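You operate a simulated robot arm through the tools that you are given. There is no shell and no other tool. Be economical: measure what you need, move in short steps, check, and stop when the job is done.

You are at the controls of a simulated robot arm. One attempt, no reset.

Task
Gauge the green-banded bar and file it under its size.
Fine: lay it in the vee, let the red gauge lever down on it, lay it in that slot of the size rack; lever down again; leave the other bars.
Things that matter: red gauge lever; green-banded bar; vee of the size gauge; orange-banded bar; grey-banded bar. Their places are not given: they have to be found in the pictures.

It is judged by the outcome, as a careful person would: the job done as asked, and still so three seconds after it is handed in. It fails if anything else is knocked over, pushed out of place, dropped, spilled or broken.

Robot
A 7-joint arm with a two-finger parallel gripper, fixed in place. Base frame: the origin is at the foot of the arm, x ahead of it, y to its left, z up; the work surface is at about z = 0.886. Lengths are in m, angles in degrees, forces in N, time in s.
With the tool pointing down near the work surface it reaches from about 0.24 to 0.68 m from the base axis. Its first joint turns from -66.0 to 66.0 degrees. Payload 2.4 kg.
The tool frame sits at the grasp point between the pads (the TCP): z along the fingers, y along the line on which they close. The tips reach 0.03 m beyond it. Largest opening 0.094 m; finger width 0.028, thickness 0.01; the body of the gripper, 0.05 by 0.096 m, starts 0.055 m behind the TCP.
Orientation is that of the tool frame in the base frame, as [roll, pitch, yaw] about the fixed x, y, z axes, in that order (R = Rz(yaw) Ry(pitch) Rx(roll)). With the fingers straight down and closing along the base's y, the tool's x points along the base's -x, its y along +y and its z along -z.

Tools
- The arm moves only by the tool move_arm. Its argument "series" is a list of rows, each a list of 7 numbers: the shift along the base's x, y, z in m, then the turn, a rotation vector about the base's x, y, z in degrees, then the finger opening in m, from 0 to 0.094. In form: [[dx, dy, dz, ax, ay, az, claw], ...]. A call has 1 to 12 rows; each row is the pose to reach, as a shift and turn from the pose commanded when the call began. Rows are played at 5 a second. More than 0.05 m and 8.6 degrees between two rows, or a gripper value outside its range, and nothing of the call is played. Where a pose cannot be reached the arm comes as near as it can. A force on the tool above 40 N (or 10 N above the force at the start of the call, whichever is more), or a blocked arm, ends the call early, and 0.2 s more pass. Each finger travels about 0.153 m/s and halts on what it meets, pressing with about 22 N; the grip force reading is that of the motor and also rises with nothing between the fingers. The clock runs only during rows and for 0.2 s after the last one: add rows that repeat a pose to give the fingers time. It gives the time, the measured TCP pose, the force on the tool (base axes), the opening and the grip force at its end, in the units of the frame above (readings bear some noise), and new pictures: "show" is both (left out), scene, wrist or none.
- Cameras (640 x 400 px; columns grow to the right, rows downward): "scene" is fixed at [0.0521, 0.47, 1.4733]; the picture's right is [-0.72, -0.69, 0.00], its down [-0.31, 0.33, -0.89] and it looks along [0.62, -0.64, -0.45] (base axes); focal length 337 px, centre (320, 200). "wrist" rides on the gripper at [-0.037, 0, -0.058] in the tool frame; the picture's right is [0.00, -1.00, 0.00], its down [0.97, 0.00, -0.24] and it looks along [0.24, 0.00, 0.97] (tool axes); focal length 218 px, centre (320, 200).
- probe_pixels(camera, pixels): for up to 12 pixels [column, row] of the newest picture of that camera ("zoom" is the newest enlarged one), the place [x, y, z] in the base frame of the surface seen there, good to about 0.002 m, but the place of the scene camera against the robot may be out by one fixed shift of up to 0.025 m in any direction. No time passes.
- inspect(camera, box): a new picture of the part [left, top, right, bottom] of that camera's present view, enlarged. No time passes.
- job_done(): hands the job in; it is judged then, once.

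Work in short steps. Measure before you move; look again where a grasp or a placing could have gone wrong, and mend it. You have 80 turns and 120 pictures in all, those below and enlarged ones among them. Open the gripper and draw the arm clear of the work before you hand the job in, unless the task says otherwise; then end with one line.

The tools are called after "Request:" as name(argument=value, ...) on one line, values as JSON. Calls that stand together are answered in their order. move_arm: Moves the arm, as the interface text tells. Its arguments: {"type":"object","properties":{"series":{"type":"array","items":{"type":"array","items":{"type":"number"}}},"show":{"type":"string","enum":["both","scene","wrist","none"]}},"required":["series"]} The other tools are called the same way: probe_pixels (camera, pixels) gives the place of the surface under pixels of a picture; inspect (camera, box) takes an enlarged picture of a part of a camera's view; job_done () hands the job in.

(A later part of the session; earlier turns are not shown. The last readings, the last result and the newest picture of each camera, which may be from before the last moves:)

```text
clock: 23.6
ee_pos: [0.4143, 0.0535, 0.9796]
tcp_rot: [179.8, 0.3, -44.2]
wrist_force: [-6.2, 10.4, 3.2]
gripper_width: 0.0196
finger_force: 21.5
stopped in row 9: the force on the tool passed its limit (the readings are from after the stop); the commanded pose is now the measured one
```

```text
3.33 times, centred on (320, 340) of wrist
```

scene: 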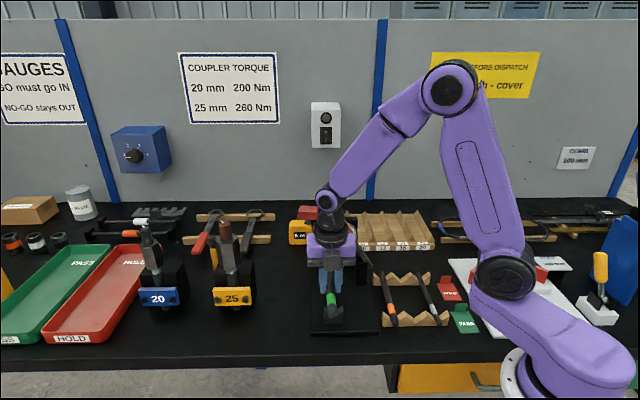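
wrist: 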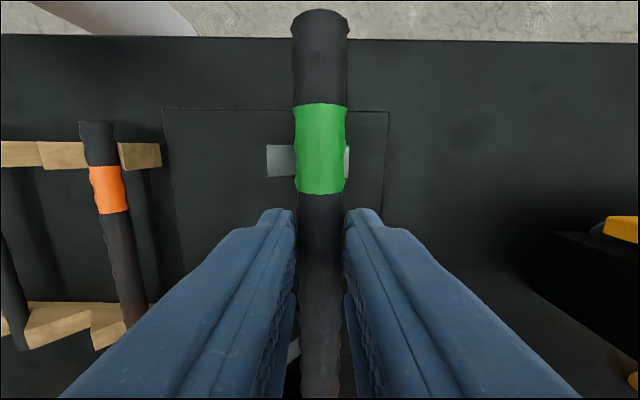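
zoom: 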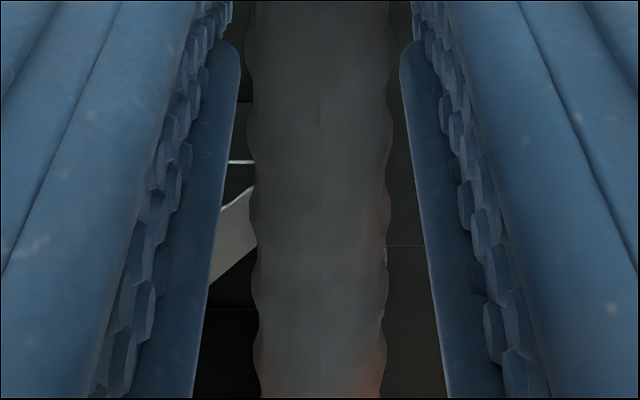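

The handle (tip at v≈0.31, z≈1.09) meets the wrist above the hand, which widens upward — so a vertical tool can't get in here. I'll set the bar back in its rack, turn the hand round (camera to +u) and regrip with the tool leaning back ~28° so the wrist stays clear of the lever.

Request:
move_arm(series=[[-0.0212, 0.0212, 0.004, 0, -0.35, -0.8, 0.008], [-0.0424, 0.0424, 0.02, 0, -0.35, -0.8, 0.008], [-0.0742, 0.0106, 0.04, 0, -0.35, -0.8, 0.008], [-0.106, -0.0212, 0.04, 0, -0.35, -0.8, 0.008], [-0.1132, -0.0566, 0.04, 0, -0.35, -0.8, 0.008], [-0.1181, -0.0969, 0.04, 0, -0.35, -0.8, 0.008], [-0.1216, -0.1358, 0.04, 0, -0.35, -0.8, 0.008], [-0.1103, -0.1471, 0.03, 0, -0.35, -0.8, 0.008], [-0.1103, -0.1471, 0.01, 0, -0.35, -0.8, 0.008], [-0.1103, -0.1471, 0.01, 0, -0.35, -0.8, 0.008]])

Request:
inspect(camera="scene", box=[310, 200, 470, 330])

```text
clock: 25.8
ee_pos: [0.3038, -0.094, 0.9877]
tcp_rot: [179.9, 0.1, -45.2]
wrist_force: [-0.3, -0.6, -4.3]
gripper_width: 0.0198
finger_force: 22.1
```

scene: 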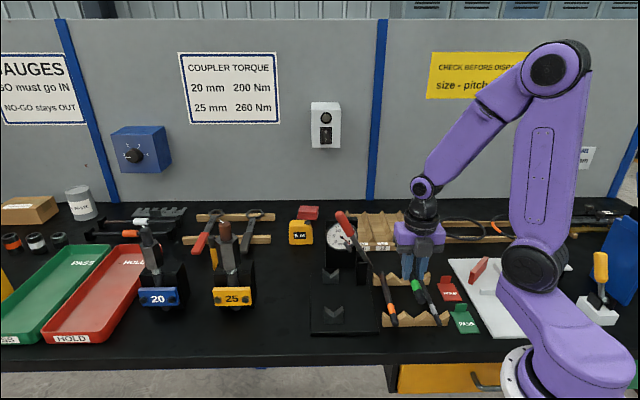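
wrist: 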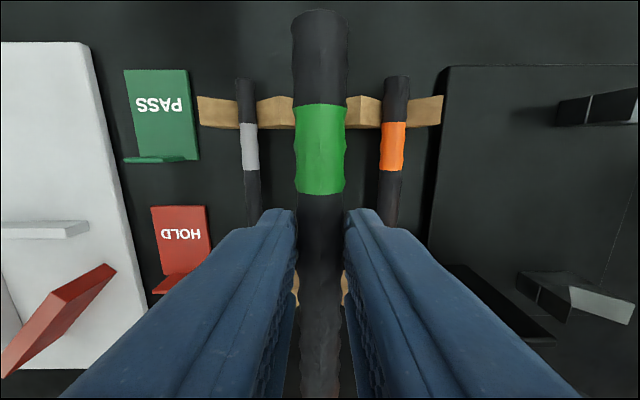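

```text
3.08 times, centred on (390, 265) of scene
```

zoom: 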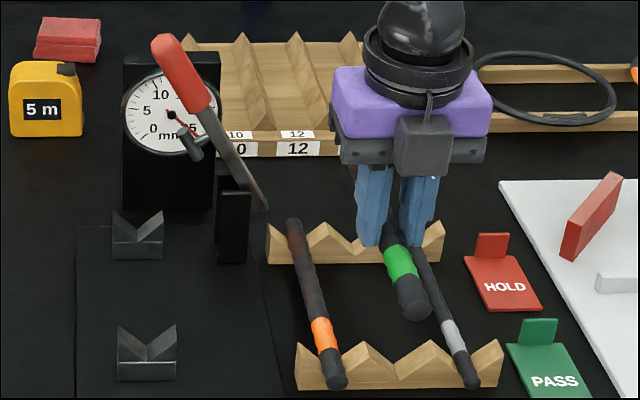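

Bar is above its own notch. Lower to z≈0.929, open, and rise.

Request:
move_arm(series=[[0, 0, -0.025, 0, 0, 0, 0.008], [0, 0, -0.045, 0, 0, 0, 0.008], [0, 0, -0.0575, 0, 0, 0, 0.008], [0, 0, -0.0575, 0, 0, 0, 0.02], [0, 0, -0.0575, 0, 0, 0, 0.03], [0, 0, -0.0575, 0, 0, 0, 0.036], [0, 0, -0.03, 0, 0, 0, 0.036], [0, 0, 0.02, 0, 0, 0, 0.04], [0, 0, 0.07, 0, 0, 0, 0.05], [0, 0, 0.11, 0, 0, 0, 0.05]])

```text
clock: 28.0
ee_pos: [0.3067, -0.0959, 1.0996]
tcp_rot: [180.0, 0.0, -45.3]
wrist_force: [0.5, -0.3, 1.1]
gripper_width: 0.05
finger_force: 0.0
```

scene: 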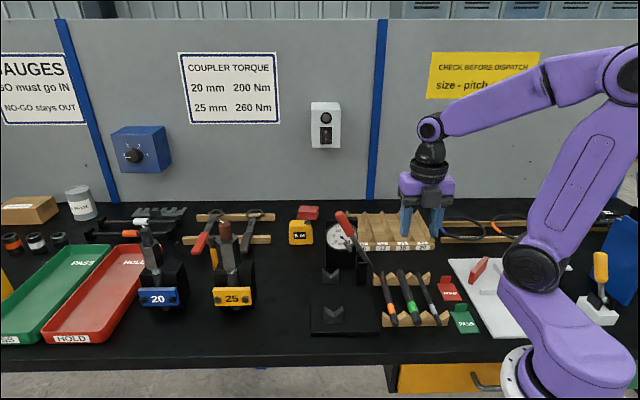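
wrist: 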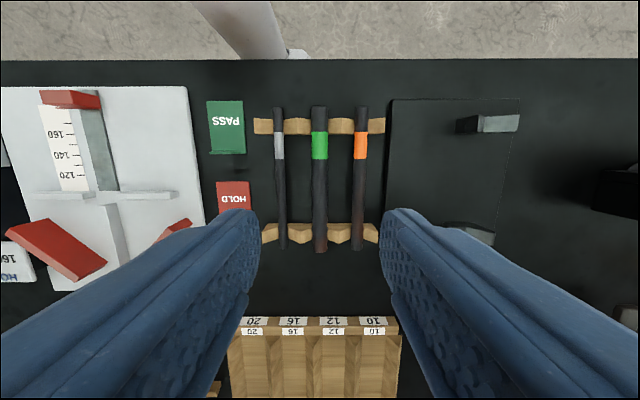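

The green bar is back in its notch. Now turn the hand by -180° in two calls.

Request:
move_arm(series=[[0, 0, 0.03, 0, 0, -8.4, 0.05], [0, 0, 0.05, 0, 0, -16.8, 0.05], [0, 0, 0.05, 0, 0, -25.2, 0.05], [0, 0, 0.05, 0, 0, -33.6, 0.05], [0, 0, 0.05, 0, 0, -42, 0.05], [0, 0, 0.05, 0, 0, -50.4, 0.05], [0, 0, 0.05, 0, 0, -58.8, 0.05], [0, 0, 0.05, 0, 0, -67.2, 0.05], [0, 0, 0.05, 0, 0, -75.6, 0.05], [0, 0, 0.05, 0, 0, -84, 0.05], [0, 0, 0.05, 0, 0, -92.4, 0.05], [0, 0, 0.05, 0, 0, -100, 0.05]], show="none")

Request:
move_arm(series=[[0, 0, 0, 0, 0, -8, 0.05], [0, 0, 0, 0, 0, -16, 0.05], [0, 0, 0, 0, 0, -24, 0.05], [0, 0, 0, 0, 0, -32, 0.05], [0, 0, 0, 0, 0, -40, 0.05], [0, 0, 0, 0, 0, -48, 0.05], [0, 0, 0, 0, 0, -56, 0.05], [0, 0, 0, 0, 0, -64, 0.05], [0, 0, 0, 0, 0, -72, 0.05], [0, 0, 0, 0, 0, -79.7, 0.05], [0, 0, 0, 0, 0, -79.7, 0.05]], show="none")

```text
clock: 30.6
ee_pos: [0.3045, -0.0943, 1.1483]
tcp_rot: [-179.9, 0.1, -145.5]
wrist_force: [0.3, -1.3, -0.3]
gripper_width: 0.0503
finger_force: 0.0
```

```text
clock: 33.0
ee_pos: [0.3043, -0.0956, 1.1506]
tcp_rot: [179.9, 0.0, 135.0]
wrist_force: [0.8, 0.5, 0.9]
gripper_width: 0.0501
finger_force: 0.1
```

Yaw is now 135°. I lean the tool back 28° (top toward -u) and go down above the bar to look.

Request:
move_arm(series=[[-0.002, 0.002, -0.03, -5, -5, 0, 0.05], [-0.004, 0.004, -0.06, -10, -10, 0, 0.045], [-0.0063, 0.0076, -0.09, -15, -15, 0, 0.04], [-0.0063, 0.0076, -0.13, -20, -20, 0, 0.036], [-0.0063, 0.0076, -0.165, -20, -20, 0, 0.036], [-0.0063, 0.0076, -0.165, -20, -20, 0, 0.036]])

Request:
inspect(camera="scene", box=[340, 180, 500, 330])

```text
clock: 34.4
ee_pos: [0.3025, -0.0762, 0.9972]
tcp_rot: [177.2, 26.9, 135.2]
wrist_force: [-0.2, -0.5, 0.7]
gripper_width: 0.0361
finger_force: 0.0
out of reach, approached as far as the arm can: row 3, 4, 5
```

scene: 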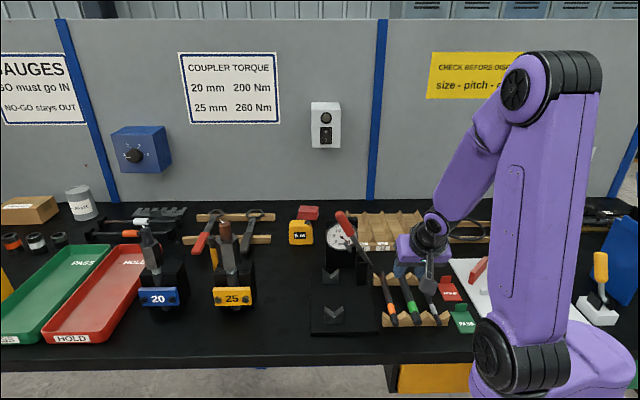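
wrist: 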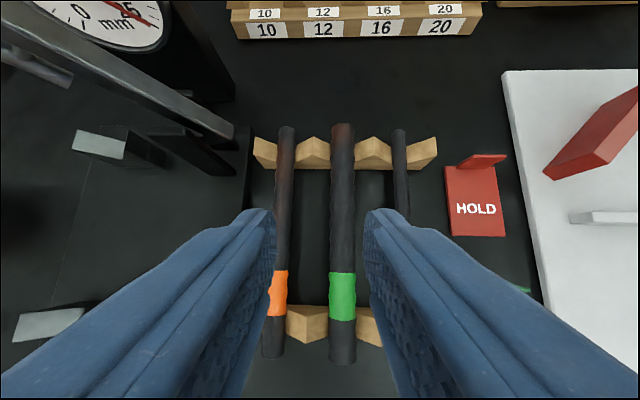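

```text
2.67 times, centred on (420, 255) of scene
```

zoom: 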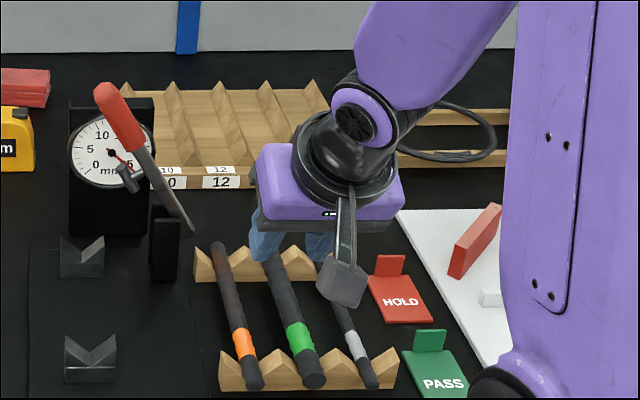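

The scene shows the real culprit: a box on a long stalk at the tool's +x side, which was pointing to the lever. With the present yaw it points to -u, so only a slight lean (~10°) is needed. I reduce the lean.

Request:
move_arm(series=[[0, 0, 0.02, 5, 5, 0, 0.036], [0, 0, 0.03, 10, 10, 0, 0.036], [0, 0, 0.03, 13, 13, 0, 0.036], [0, 0, 0.03, 13, 13, 0, 0.036]])

```text
clock: 35.4
ee_pos: [0.2974, -0.0865, 1.0153]
tcp_rot: [-180.0, 9.9, 135.1]
wrist_force: [-1.0, 0.1, 0.2]
gripper_width: 0.0359
finger_force: 0.1
out of reach, approached as far as the arm can: row 1
```

scene: 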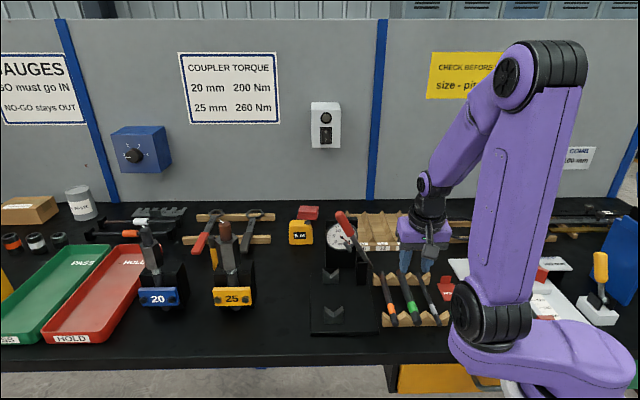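
wrist: 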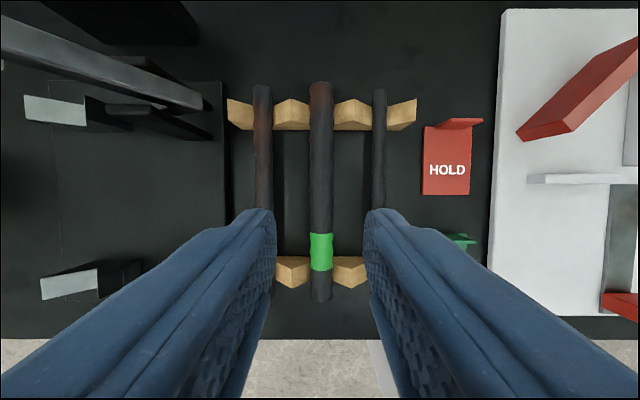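

Tilt 10°, square. Probing the bar once more before gripping.

Request:
probe_pixels(camera="wrist", pixels=[[320, 88], [320, 120], [320, 180], [320, 215], [320, 298], [264, 150], [379, 150]])

```text
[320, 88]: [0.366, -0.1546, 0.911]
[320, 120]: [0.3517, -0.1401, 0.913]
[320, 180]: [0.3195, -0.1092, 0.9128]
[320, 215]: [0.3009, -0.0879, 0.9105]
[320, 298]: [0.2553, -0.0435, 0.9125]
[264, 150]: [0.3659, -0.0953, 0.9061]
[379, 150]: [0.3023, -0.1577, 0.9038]
```

v≈0.1495, centre u≈0.290. Descend to z≈0.926, close, and lift.

Request:
move_arm(series=[[0.002, -0.001, -0.035, 0, 0, 0, 0.036], [0.002, -0.001, -0.07, 0, 0, 0, 0.036], [0.002, -0.001, -0.0896, 0, 0, 0, 0.036], [0.002, -0.001, -0.0896, 0, 0, 0, 0.02], [0.002, -0.001, -0.0896, 0, 0, 0, 0.008], [0.002, -0.001, -0.0896, 0, 0, 0, 0.008], [0.002, -0.001, -0.0896, 0, 0, 0, 0.008], [0.002, -0.001, -0.07, 0, 0, 0, 0.008], [0.002, -0.001, -0.035, 0, 0, 0, 0.008], [0.002, -0.001, 0, 0, 0, 0, 0.008], [0.002, -0.001, 0, 0, 0, 0, 0.008]])

Request:
inspect(camera="scene", box=[310, 190, 470, 330])

```text
clock: 37.8
ee_pos: [0.3003, -0.0878, 1.0143]
tcp_rot: [179.9, 9.9, 135.1]
wrist_force: [0.9, 0.7, -4.6]
gripper_width: 0.0194
finger_force: 21.9
```

scene: 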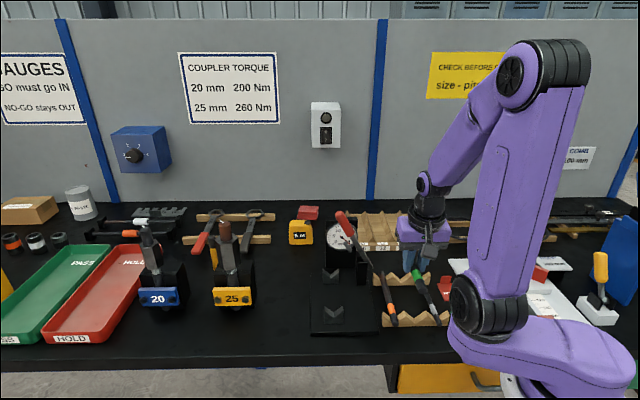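
wrist: 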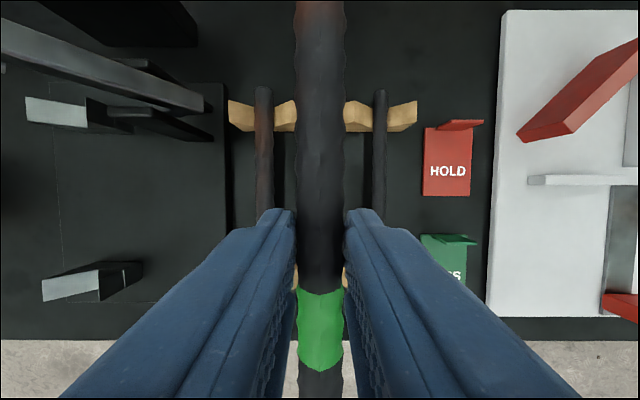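

```text
2.86 times, centred on (390, 260) of scene
```

zoom: 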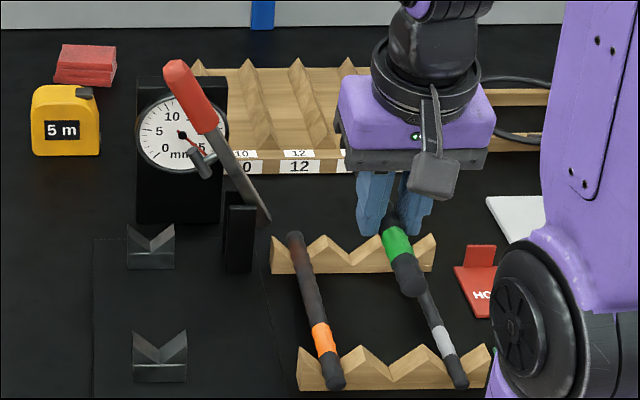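

Held level. Swing to in front of the vees (bar kept short of the lever), down to z≈0.978.

Request:
move_arm(series=[[0.0071, 0.0354, 0, 0, 0, 0, 0.008], [0.0177, 0.0742, 0, 0, 0, 0, 0.008], [0.0318, 0.1096, 0, 0, 0, 0, 0.008], [0.0566, 0.1414, 0, 0, 0, 0, 0.008], [0.0818, 0.1667, 0, 0, 0, 0, 0.008], [0.0818, 0.1667, -0.02, 0, 0, 0, 0.008], [0.0818, 0.1667, -0.036, 0, 0, 0, 0.008], [0.0818, 0.1667, -0.036, 0, 0, 0, 0.008]])

Request:
inspect(camera="scene", box=[290, 190, 400, 330])

```text
clock: 39.6
ee_pos: [0.3826, 0.079, 0.9779]
tcp_rot: [-179.9, 10.0, 135.1]
wrist_force: [-0.1, 0.2, -4.6]
gripper_width: 0.0196
finger_force: 21.9
```

scene: 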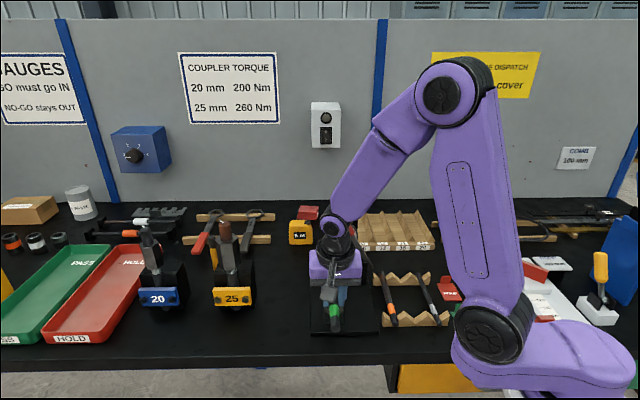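
wrist: 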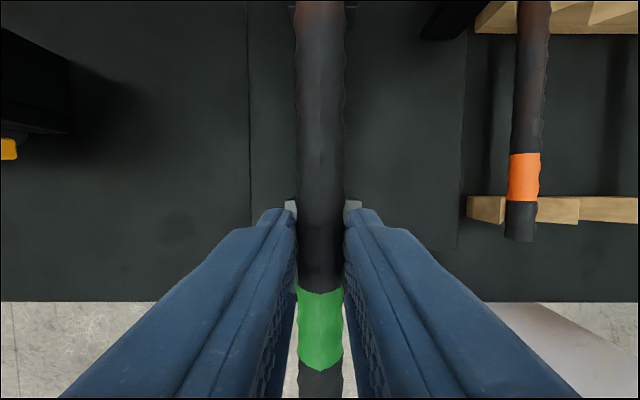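

```text
2.86 times, centred on (345, 260) of scene
```

zoom: 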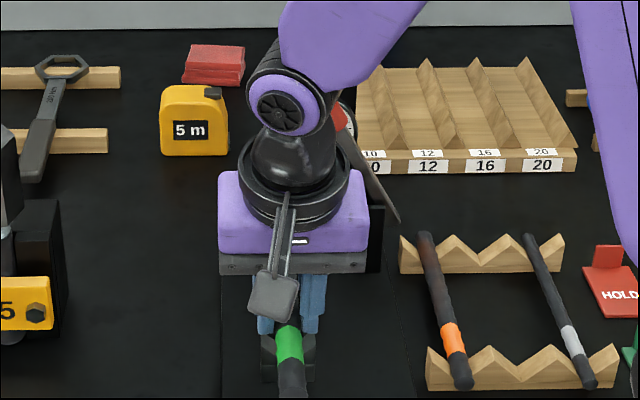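

Aligned (v≈0.326). Slide +u by 57 mm in small steps.

Request:
move_arm(series=[[0.008, -0.008, 0, 0, 0, 0, 0.008], [0.016, -0.016, 0, 0, 0, 0, 0.008], [0.024, -0.024, 0, 0, 0, 0, 0.008], [0.032, -0.032, 0, 0, 0, 0, 0.008], [0.0403, -0.0403, 0, 0, 0, 0, 0.008], [0.0403, -0.0403, 0, 0, 0, 0, 0.008]])

Request:
inspect(camera="scene", box=[290, 200, 400, 340])

```text
clock: 41.0
ee_pos: [0.4231, 0.0379, 0.9784]
tcp_rot: [-179.8, 10.0, 135.1]
wrist_force: [-0.6, 0.2, -4.2]
gripper_width: 0.0195
finger_force: 22.3
```

scene: 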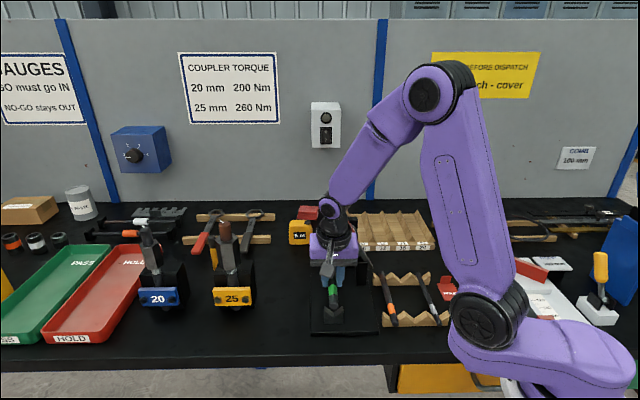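
wrist: 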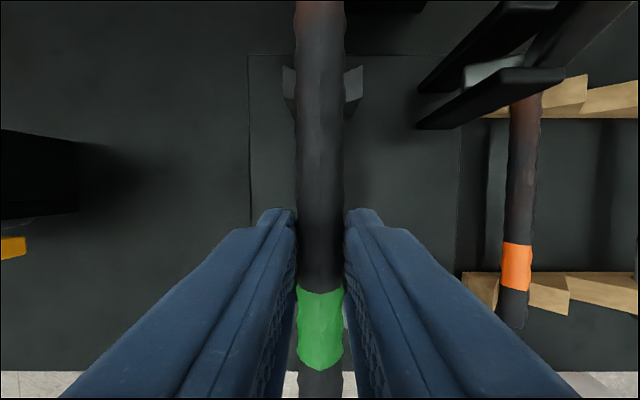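

```text
2.86 times, centred on (345, 270) of scene
```

zoom: 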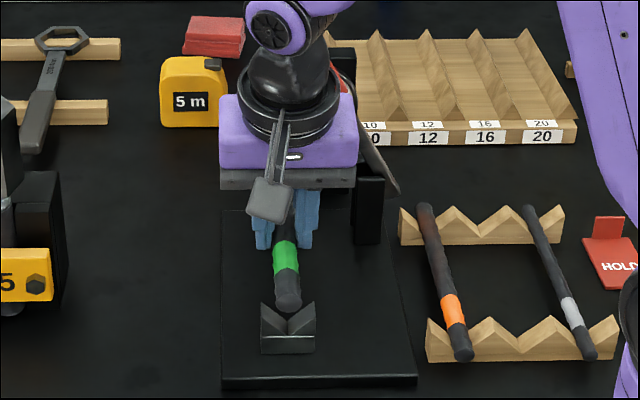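

Clear this time; the rear vee horns (288,90)/(353,90) straddle the bar. Lower gently to about z 0.948.

Request:
move_arm(series=[[0, 0, -0.01, 0, 0, 0, 0.008], [0, 0, -0.02, 0, 0, 0, 0.008], [0, 0, -0.026, 0, 0, 0, 0.008], [0, 0, -0.03, 0, 0, 0, 0.008], [0, 0, -0.03, 0, 0, 0, 0.008]])

Request:
inspect(camera="scene", box=[290, 240, 390, 340])

```text
clock: 42.2
ee_pos: [0.4221, 0.0392, 0.9476]
tcp_rot: [180.0, 10.0, 135.0]
wrist_force: [0.3, -0.8, -3.2]
gripper_width: 0.0194
finger_force: 21.3
```

scene: 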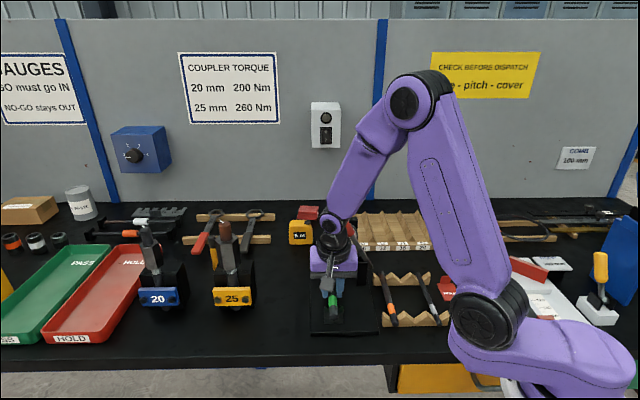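
wrist: 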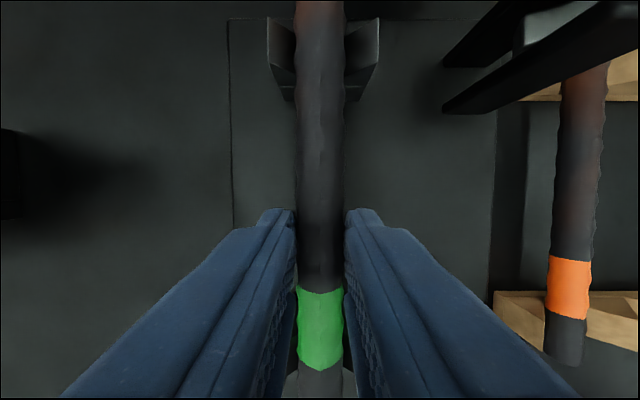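

```text
4.00 times, centred on (340, 290) of scene
```

zoom: 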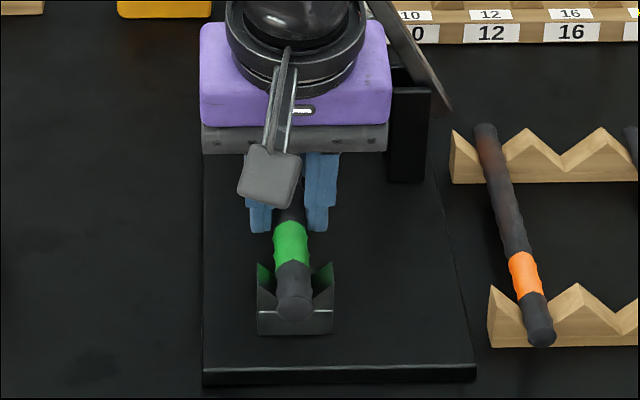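

Almost down (force barely eased). A further 4 mm in 1 mm rows, watching the force.

Request:
move_arm(series=[[0, 0, -0.001, 0, 0, 0, 0.008], [0, 0, -0.002, 0, 0, 0, 0.008], [0, 0, -0.003, 0, 0, 0, 0.008], [0, 0, -0.003, 0, 0, 0, 0.008]], show="none")

```text
clock: 43.2
ee_pos: [0.4216, 0.0373, 0.9455]
tcp_rot: [-179.8, 10.0, 135.1]
wrist_force: [-6.2, -4.4, 15.2]
gripper_width: 0.0196
finger_force: 22.0
```

Seated (Fz +15 N). Relieve 1.5 mm, open, and withdraw up and toward -u.

Request:
move_arm(series=[[0, 0, 0.0015, 0, 0, 0, 0.008], [0, 0, 0.0015, 0, 0, 0, 0.022], [0, 0, 0.0015, 0, 0, 0, 0.03], [0, 0, 0.0015, 0, 0, 0, 0.034], [-0.003, 0.003, 0.02, 0, 0, 0, 0.034], [-0.015, 0.015, 0.04, 0, 0, 0, 0.036], [-0.04, 0.04, 0.06, 0, 0, 0, 0.04], [-0.07, 0.07, 0.08, 0, 0, 0, 0.04], [-0.095, 0.095, 0.11, 0, 0, 0, 0.04], [-0.095, 0.095, 0.15, 0, 0, 0, 0.04]])

Request:
inspect(camera="scene", box=[290, 210, 390, 340])

```text
clock: 45.4
ee_pos: [0.3254, 0.1343, 1.0935]
tcp_rot: [-179.9, 9.8, 135.1]
wrist_force: [1.2, 0.4, 0.4]
gripper_width: 0.0399
finger_force: 0.0
```

scene: 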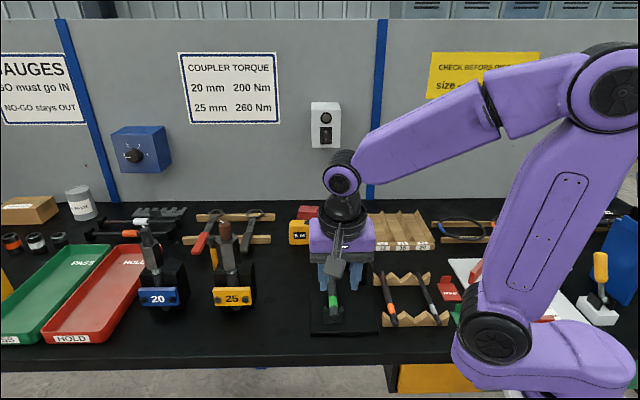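
wrist: 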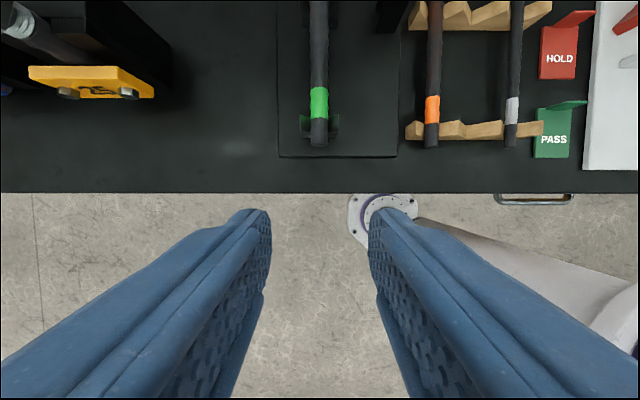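

```text
3.08 times, centred on (340, 275) of scene
```

zoom: 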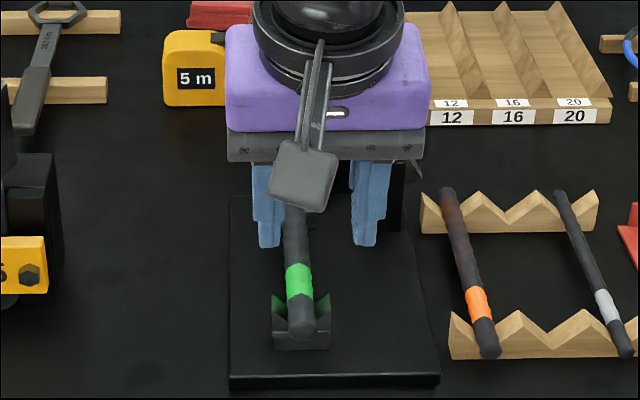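

The bar lies in both vees. Now I straighten the tool and rise, then turn +90° and go above the lever handle.

Request:
move_arm(series=[[0, 0, 0.03, 3.5, 3.5, 0, 0.045], [0, 0, 0.07, 7, 7, 0, 0.05], [0, 0, 0.07, 7, 7, 0, 0.05]], show="none")

Request:
move_arm(series=[[0.0125, -0.015, 0, 0, 0, 8.2, 0.05], [0.025, -0.0305, 0, 0, 0, 16.4, 0.05], [0.037, -0.046, 0, 0, 0, 24.6, 0.05], [0.0495, -0.061, 0, 0, 0, 32.8, 0.05], [0.062, -0.076, 0, 0, 0, 41, 0.05], [0.0745, -0.091, 0, 0, 0, 49.2, 0.05], [0.087, -0.107, 0, 0, 0, 57.4, 0.05], [0.0995, -0.122, 0, 0, 0, 65.6, 0.05], [0.112, -0.137, 0, 0, 0, 73.8, 0.05], [0.124, -0.152, 0, 0, 0, 82, 0.05], [0.1363, -0.1675, 0, 0, 0, 90, 0.05], [0.1363, -0.1675, 0, 0, 0, 90, 0.05]])

Request:
inspect(camera="scene", box=[290, 190, 390, 330])

```text
clock: 46.2
ee_pos: [0.3258, 0.1329, 1.1653]
tcp_rot: [-179.9, -0.1, 135.0]
wrist_force: [-0.4, -0.4, 0.2]
gripper_width: 0.0501
finger_force: 0.0
```

```text
clock: 48.8
ee_pos: [0.4631, -0.0341, 1.166]
tcp_rot: [180.0, 0.1, -134.7]
wrist_force: [0.3, -0.4, -0.4]
gripper_width: 0.05
finger_force: 0.2
```

scene: 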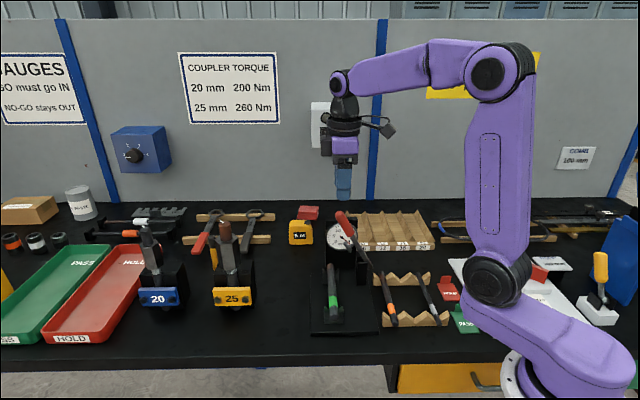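
wrist: 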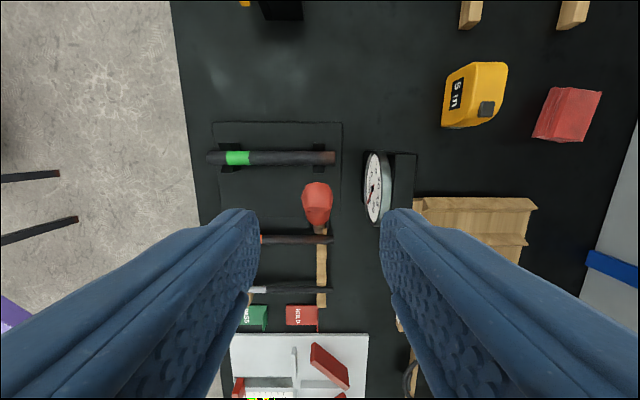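

```text
2.86 times, centred on (340, 260) of scene
```

zoom: 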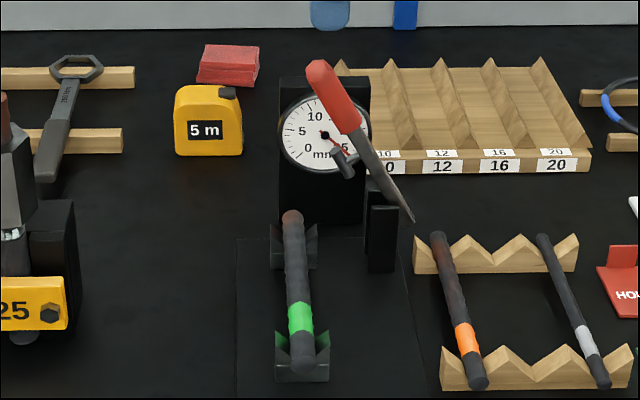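

Bar is well seated in both vees. I probe the handle tip (317,195) and the lever from the wrist view.

Request:
probe_pixels(camera="wrist", pixels=[[317, 188], [317, 200], [318, 215], [306, 200], [329, 200], [319, 226], [334, 157], [210, 157], [270, 158]])

```text
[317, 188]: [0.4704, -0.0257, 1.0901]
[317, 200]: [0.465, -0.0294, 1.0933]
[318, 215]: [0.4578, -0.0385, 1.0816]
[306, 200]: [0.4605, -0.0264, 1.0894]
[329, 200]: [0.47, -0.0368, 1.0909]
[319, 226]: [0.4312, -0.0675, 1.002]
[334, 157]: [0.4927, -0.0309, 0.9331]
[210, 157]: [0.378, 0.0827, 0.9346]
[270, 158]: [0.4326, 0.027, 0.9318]
```

Handle tip is at u≈0.350, v≈0.307, z≈1.09. Go down around it and close.

Request:
move_arm(series=[[-0.0045, -0.0023, -0.035, 0, 0, -0.3, 0.05], [-0.0045, -0.0023, -0.07, 0, 0, -0.3, 0.05], [-0.0045, -0.0023, -0.099, 0, 0, -0.3, 0.05], [-0.0045, -0.0023, -0.099, 0, 0, -0.3, 0.03], [-0.0045, -0.0023, -0.099, 0, 0, -0.3, 0.01], [-0.0045, -0.0023, -0.099, 0, 0, -0.3, 0.01]])

```text
clock: 50.2
ee_pos: [0.4579, -0.0371, 1.0663]
tcp_rot: [180.0, 0.1, -135.2]
wrist_force: [0.9, 0.3, -4.9]
gripper_width: 0.0218
finger_force: 44.8
```

scene: 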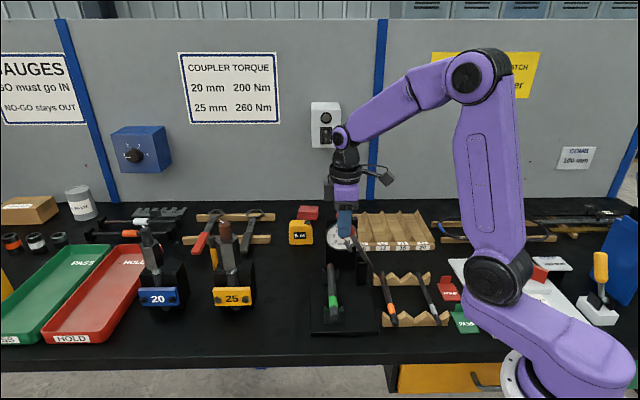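
wrist: 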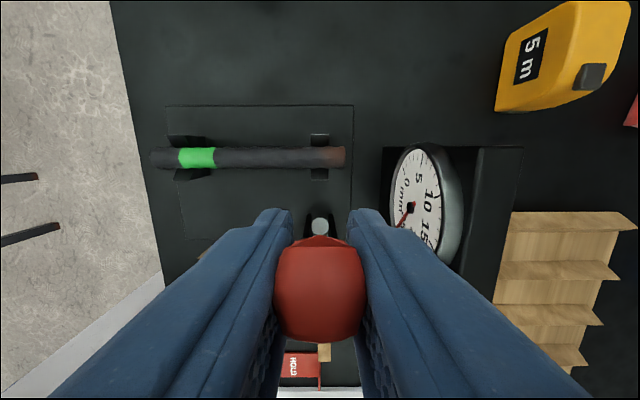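

Gripped; lower the lever along its arc to ~27° first.

Request:
move_arm(series=[[0.007, 0.007, -0.0045, 0, 0, 0, 0.01], [0.0136, 0.0136, -0.0102, 0, 0, 0, 0.01], [0.0198, 0.0198, -0.0166, 0, 0, 0, 0.01], [0.0257, 0.0257, -0.0236, 0, 0, 0, 0.01], [0.031, 0.031, -0.0314, 0, 0, 0, 0.01], [0.0359, 0.0359, -0.0397, 0, 0, 0, 0.01], [0.0402, 0.0402, -0.0487, 0, 0, 0, 0.01], [0.0441, 0.0441, -0.0581, 0, 0, 0, 0.01]])

Request:
inspect(camera="scene", box=[290, 200, 390, 330])

```text
clock: 52.0
ee_pos: [0.5032, 0.0071, 1.0084]
tcp_rot: [180.0, 0.0, -135.2]
wrist_force: [3.7, 9.2, 16.4]
gripper_width: 0.0256
finger_force: 44.3
```

scene: 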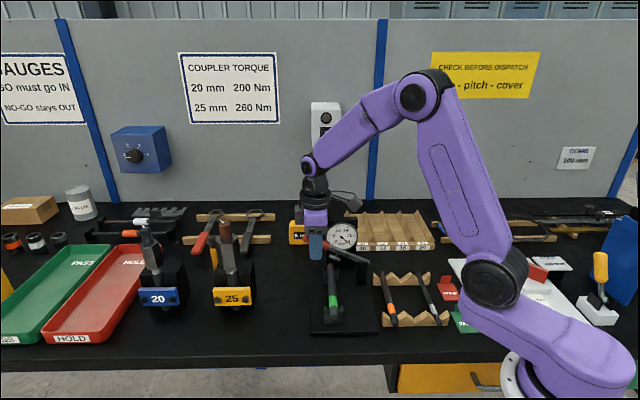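
wrist: 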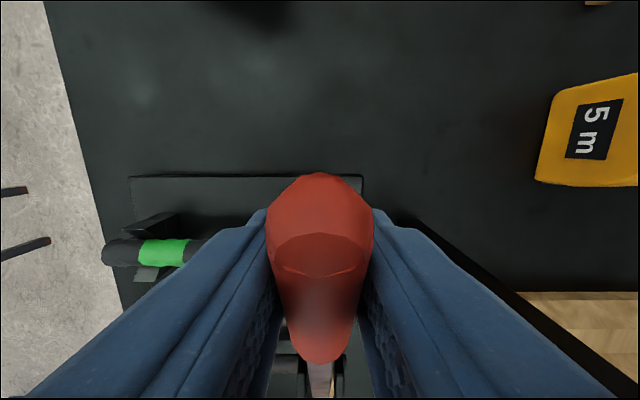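

```text
3.08 times, centred on (340, 265) of scene
```

zoom: 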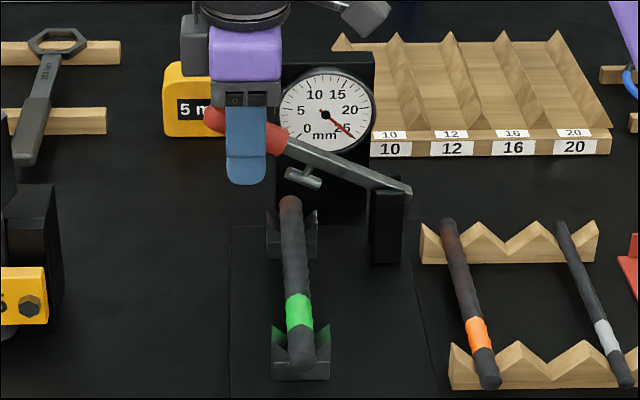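

The lever is at ~25° and the foot approaches the bar. Continue in small steps to about 12°.

Request:
move_arm(series=[[0.0017, 0.0017, -0.005, 0, 0, 0, 0.01], [0.0032, 0.0032, -0.01, 0, 0, 0, 0.01], [0.0046, 0.0046, -0.015, 0, 0, 0, 0.01], [0.0058, 0.0058, -0.02, 0, 0, 0, 0.01], [0.0069, 0.0069, -0.0255, 0, 0, 0, 0.01], [0.0077, 0.0077, -0.03, 0, 0, 0, 0.01]])

Request:
inspect(camera="scene", box=[290, 200, 390, 330])

```text
clock: 53.4
ee_pos: [0.5114, 0.017, 0.9782]
tcp_rot: [-179.9, 0.2, -135.2]
wrist_force: [3.9, 11.7, 14.6]
gripper_width: 0.026
finger_force: 45.6
```

scene: 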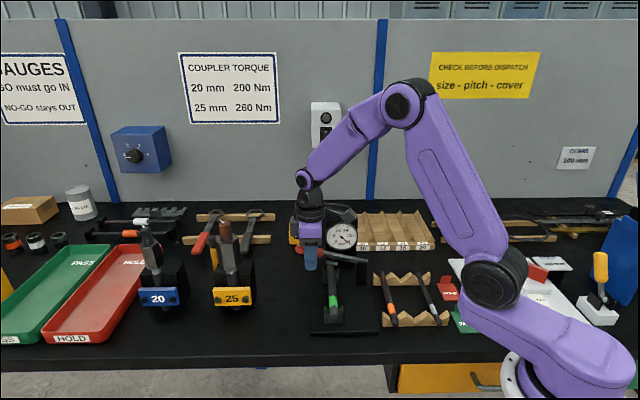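
wrist: 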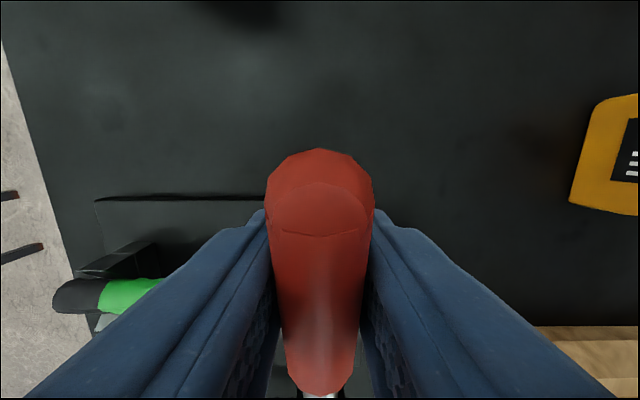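

```text
3.08 times, centred on (340, 265) of scene
```

zoom: 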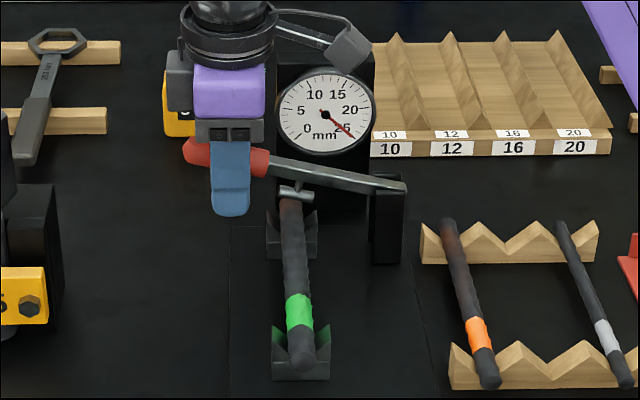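

The foot is just above the bar. Lower a further 9 mm in 3 mm steps, watching the force and dial.

Request:
move_arm(series=[[0.0005, 0.0005, -0.003, 0, 0, 0, 0.01], [0.0008, 0.0008, -0.006, 0, 0, 0, 0.01], [0.001, 0.001, -0.009, 0, 0, 0, 0.01], [0.001, 0.001, -0.009, 0, 0, 0, 0.01]], show="none")

Request:
inspect(camera="scene", box=[310, 205, 390, 285])

```text
clock: 54.4
ee_pos: [0.5129, 0.0184, 0.9686]
tcp_rot: [-180.0, 0.1, -135.2]
wrist_force: [8.8, 17.2, 12.7]
gripper_width: 0.0257
finger_force: 45.9
```

```text
5.00 times, centred on (350, 245) of scene
```

zoom: 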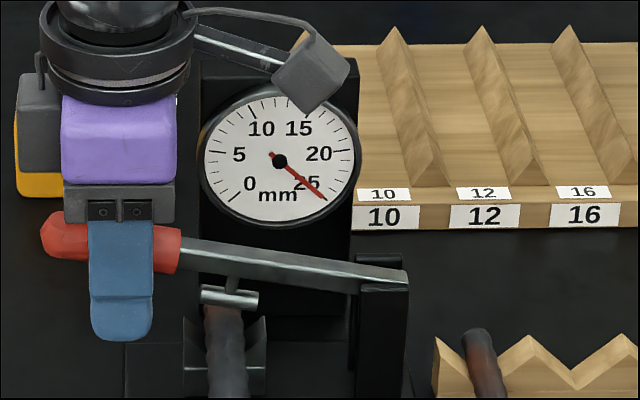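

Dial still at its upper end; the foot isn't loaded yet. Continue down 9 mm more, following the +v pull.

Request:
move_arm(series=[[0.001, 0.002, -0.003, 0, 0, 0, 0.01], [0.002, 0.003, -0.006, 0, 0, 0, 0.01], [0.002, 0.003, -0.009, 0, 0, 0, 0.01], [0.002, 0.003, -0.009, 0, 0, 0, 0.01]], show="none")

Request:
inspect(camera="scene", box=[310, 205, 390, 285])

```text
clock: 55.4
ee_pos: [0.5139, 0.0183, 0.9601]
tcp_rot: [-179.9, 0.0, -135.3]
wrist_force: [7.9, 1.5, 10.4]
gripper_width: 0.0256
finger_force: 44.5
```

```text
5.00 times, centred on (350, 245) of scene
```

zoom: 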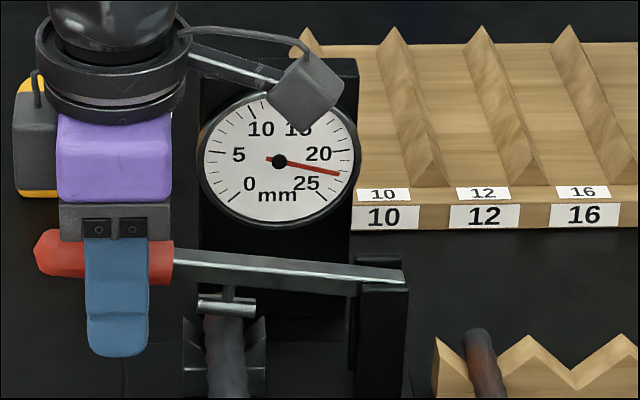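

The dial has started down (~22.5). Continue in 2 mm steps.

Request:
move_arm(series=[[0.0002, 0.0002, -0.002, 0, 0, 0, 0.01], [0.0002, 0.0002, -0.004, 0, 0, 0, 0.01], [0.0002, 0.0002, -0.006, 0, 0, 0, 0.01], [0.0002, 0.0002, -0.008, 0, 0, 0, 0.01], [0.0002, 0.0002, -0.008, 0, 0, 0, 0.01]], show="none")

Request:
inspect(camera="scene", box=[310, 205, 390, 285])

```text
clock: 56.6
ee_pos: [0.5141, 0.0205, 0.9531]
tcp_rot: [-179.8, 0.2, -135.2]
wrist_force: [4.4, -2.2, 33.0]
gripper_width: 0.0258
finger_force: 45.0
```

```text
5.00 times, centred on (350, 245) of scene
```

zoom: 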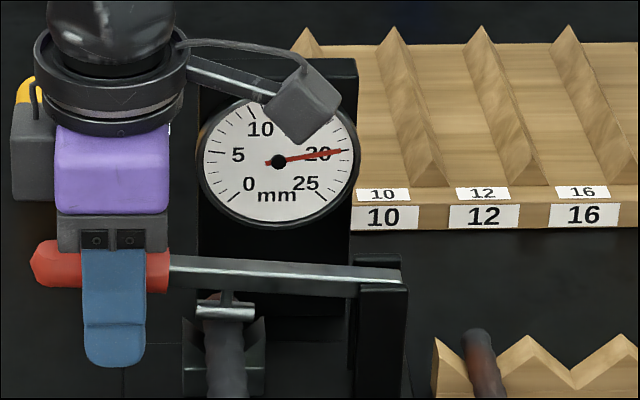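

The dial reads 20 and the force rose to 33 N: the foot is on the bar. Ease off slightly, open, and read again with the lever resting freely.

Request:
move_arm(series=[[0, 0, 0.001, 0, 0, 0, 0.01], [0, 0, 0.001, 0, 0, 0, 0.025], [0, 0, 0.001, 0, 0, 0, 0.035], [0, 0, 0.001, 0, 0, 0, 0.046], [0, 0, 0.001, 0, 0, 0, 0.046], [0, 0, 0.03, 0, 0, 0, 0.05], [0, 0, 0.07, 0, 0, 0, 0.05], [0.014, 0.014, 0.11, 0, 0, 0, 0.05], [0.035, 0.035, 0.13, 0, 0, 0, 0.05], [0.035, 0.035, 0.13, 0, 0, 0, 0.05]])

Request:
inspect(camera="scene", box=[305, 210, 385, 290])

```text
clock: 58.8
ee_pos: [0.549, 0.0544, 1.0819]
tcp_rot: [180.0, 0.0, -135.2]
wrist_force: [0.3, 0.3, -0.1]
gripper_width: 0.0499
finger_force: 0.1
```

scene: 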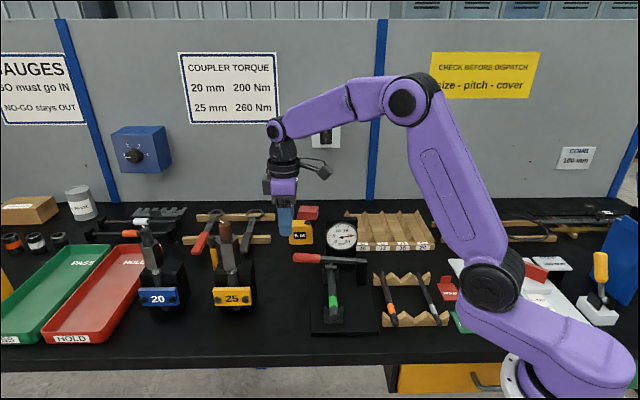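
wrist: 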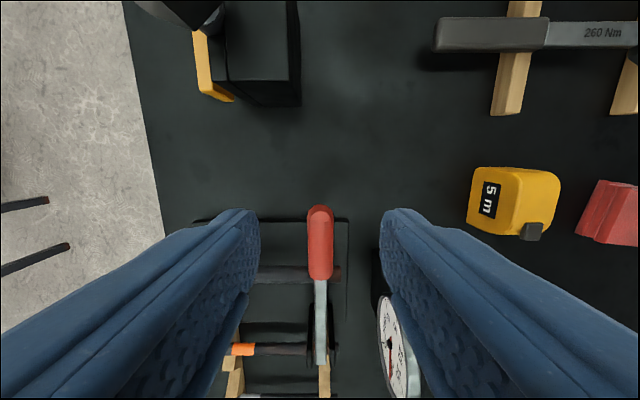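

```text
5.00 times, centred on (345, 250) of scene
```

zoom: 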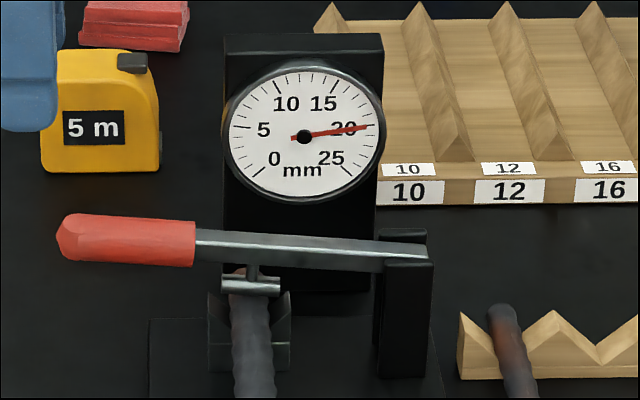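

The dial reads 20 → slot 20. Now raise the lever again: back over the handle, grip it.

Request:
move_arm(series=[[-0.018, -0.018, -0.01, 0, 0, 0.2, 0.05], [-0.035, -0.035, -0.03, 0, 0, 0.2, 0.05], [-0.035, -0.035, -0.07, 0, 0, 0.2, 0.05], [-0.035, -0.035, -0.11, 0, 0, 0.2, 0.05], [-0.035, -0.035, -0.126, 0, 0, 0.2, 0.05], [-0.035, -0.035, -0.126, 0, 0, 0.2, 0.03], [-0.035, -0.035, -0.126, 0, 0, 0.2, 0.01], [-0.035, -0.035, -0.126, 0, 0, 0.2, 0.01]], show="wrist")

```text
clock: 60.6
ee_pos: [0.5153, 0.0201, 0.9557]
tcp_rot: [179.9, 0.0, -135.0]
wrist_force: [-6.1, 4.2, -4.2]
gripper_width: 0.0259
finger_force: 45.0
```

wrist: 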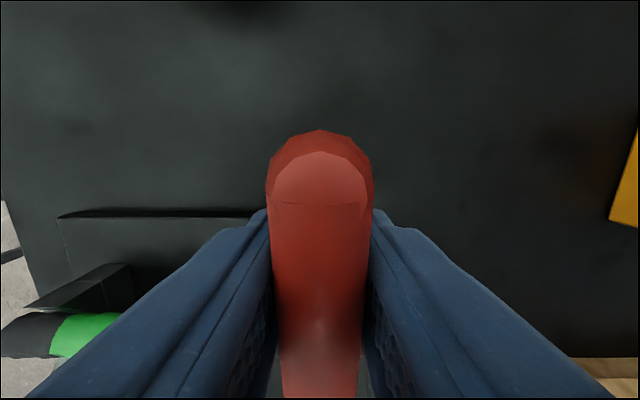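

Gripped. Raise along the arc to about the former angle.

Request:
move_arm(series=[[-0.0005, -0.0005, 0.011, 0, 0, 0, 0.01], [-0.0014, -0.0014, 0.0222, 0, 0, 0, 0.01], [-0.0031, -0.0031, 0.033, 0, 0, 0, 0.01], [-0.0054, -0.0054, 0.0438, 0, 0, 0, 0.01], [-0.0121, -0.0121, 0.064, 0, 0, 0, 0.01], [-0.0164, -0.0164, 0.0735, 0, 0, 0, 0.01], [-0.0211, -0.0211, 0.0823, 0, 0, 0, 0.01], [-0.0323, -0.0323, 0.0981, 0, 0, 0, 0.01], [-0.0388, -0.0388, 0.105, 0, 0, 0, 0.01], [-0.0452, -0.0452, 0.1109, 0, 0, 0, 0.01], [-0.0566, -0.0566, 0.1187, 0, 0, 0, 0.01], [-0.0566, -0.0566, 0.1187, 0, 0, 0, 0.01]])

Request:
inspect(camera="scene", box=[290, 200, 390, 330])

```text
clock: 63.2
ee_pos: [0.4577, -0.0372, 1.0743]
tcp_rot: [-179.9, 0.1, -134.9]
wrist_force: [11.3, -2.4, -11.0]
gripper_width: 0.0215
finger_force: 44.8
```

scene: 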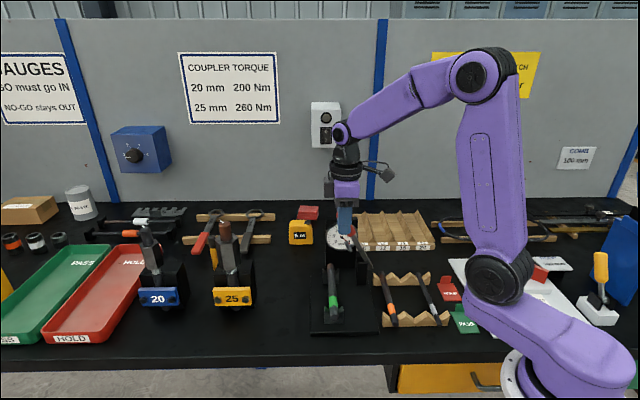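
wrist: 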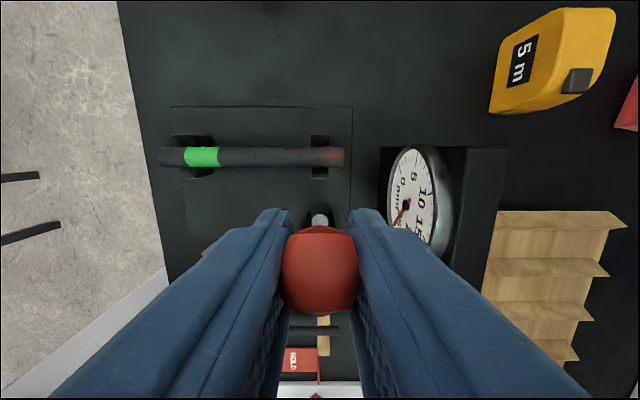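

```text
3.08 times, centred on (340, 265) of scene
```

zoom: 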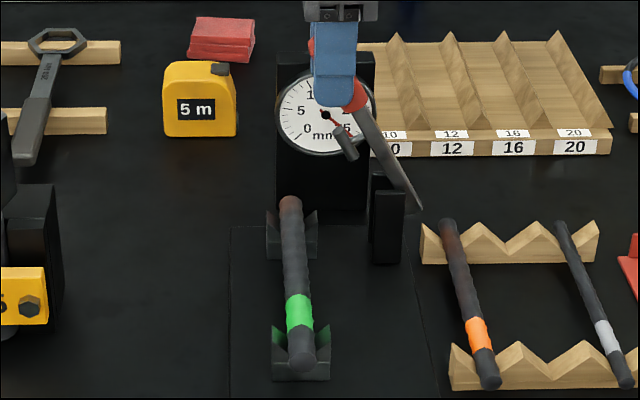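

The lever is up again and the dial clear. Release, rise, turn back to the bar-gripping yaw in front of the gauge.

Request:
move_arm(series=[[0, 0, 0, 0, 0, 0, 0.02], [0, 0, 0, 0, 0, 0, 0.03], [0, 0, 0, 0, 0, 0, 0.04], [0, 0, 0.04, 0, 0, 0, 0.045], [0, 0, 0.09, 0, 0, 0, 0.05], [0, 0, 0.092, 0, 0, 0, 0.05]], show="none")

Request:
move_arm(series=[[-0.012, 0.0155, 0, 0, 0, -8.2, 0.05], [-0.024, 0.031, 0, 0, 0, -16.4, 0.05], [-0.036, 0.0465, 0, 0, 0, -24.6, 0.05], [-0.048, 0.062, 0, 0, 0, -32.8, 0.05], [-0.06, 0.0775, 0, 0, 0, -41, 0.05], [-0.072, 0.093, 0, 0, 0, -49.2, 0.05], [-0.084, 0.1085, 0, 0, 0, -57.4, 0.05], [-0.096, 0.124, 0, 0, 0, -65.6, 0.05], [-0.108, 0.1395, 0, 0, 0, -73.8, 0.05], [-0.12, 0.155, 0, 0, 0, -82, 0.05], [-0.131, 0.1695, 0, 0, 0, -90, 0.05], [-0.131, 0.1695, 0, 0, 0, -90, 0.05]], show="none")

Request:
inspect(camera="scene", box=[290, 170, 410, 330])

```text
clock: 64.6
ee_pos: [0.4567, -0.0355, 1.1663]
tcp_rot: [-180.0, 0.1, -135.0]
wrist_force: [-0.8, 0.5, -0.1]
gripper_width: 0.05
finger_force: 0.1
```

```text
clock: 67.2
ee_pos: [0.3258, 0.133, 1.1655]
tcp_rot: [180.0, 0.1, 134.9]
wrist_force: [0.0, 1.5, 0.2]
gripper_width: 0.0499
finger_force: 0.1
```

```text
2.50 times, centred on (350, 250) of scene
```

zoom: 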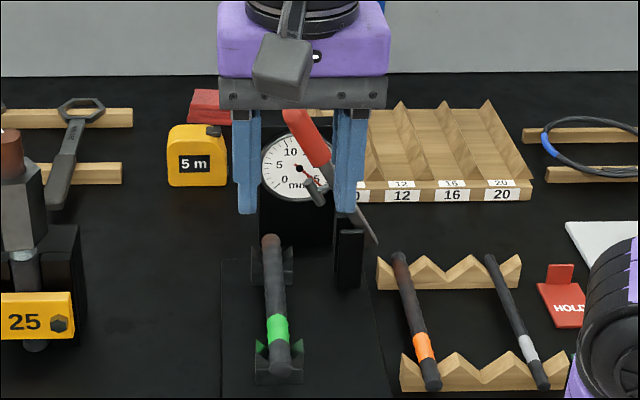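

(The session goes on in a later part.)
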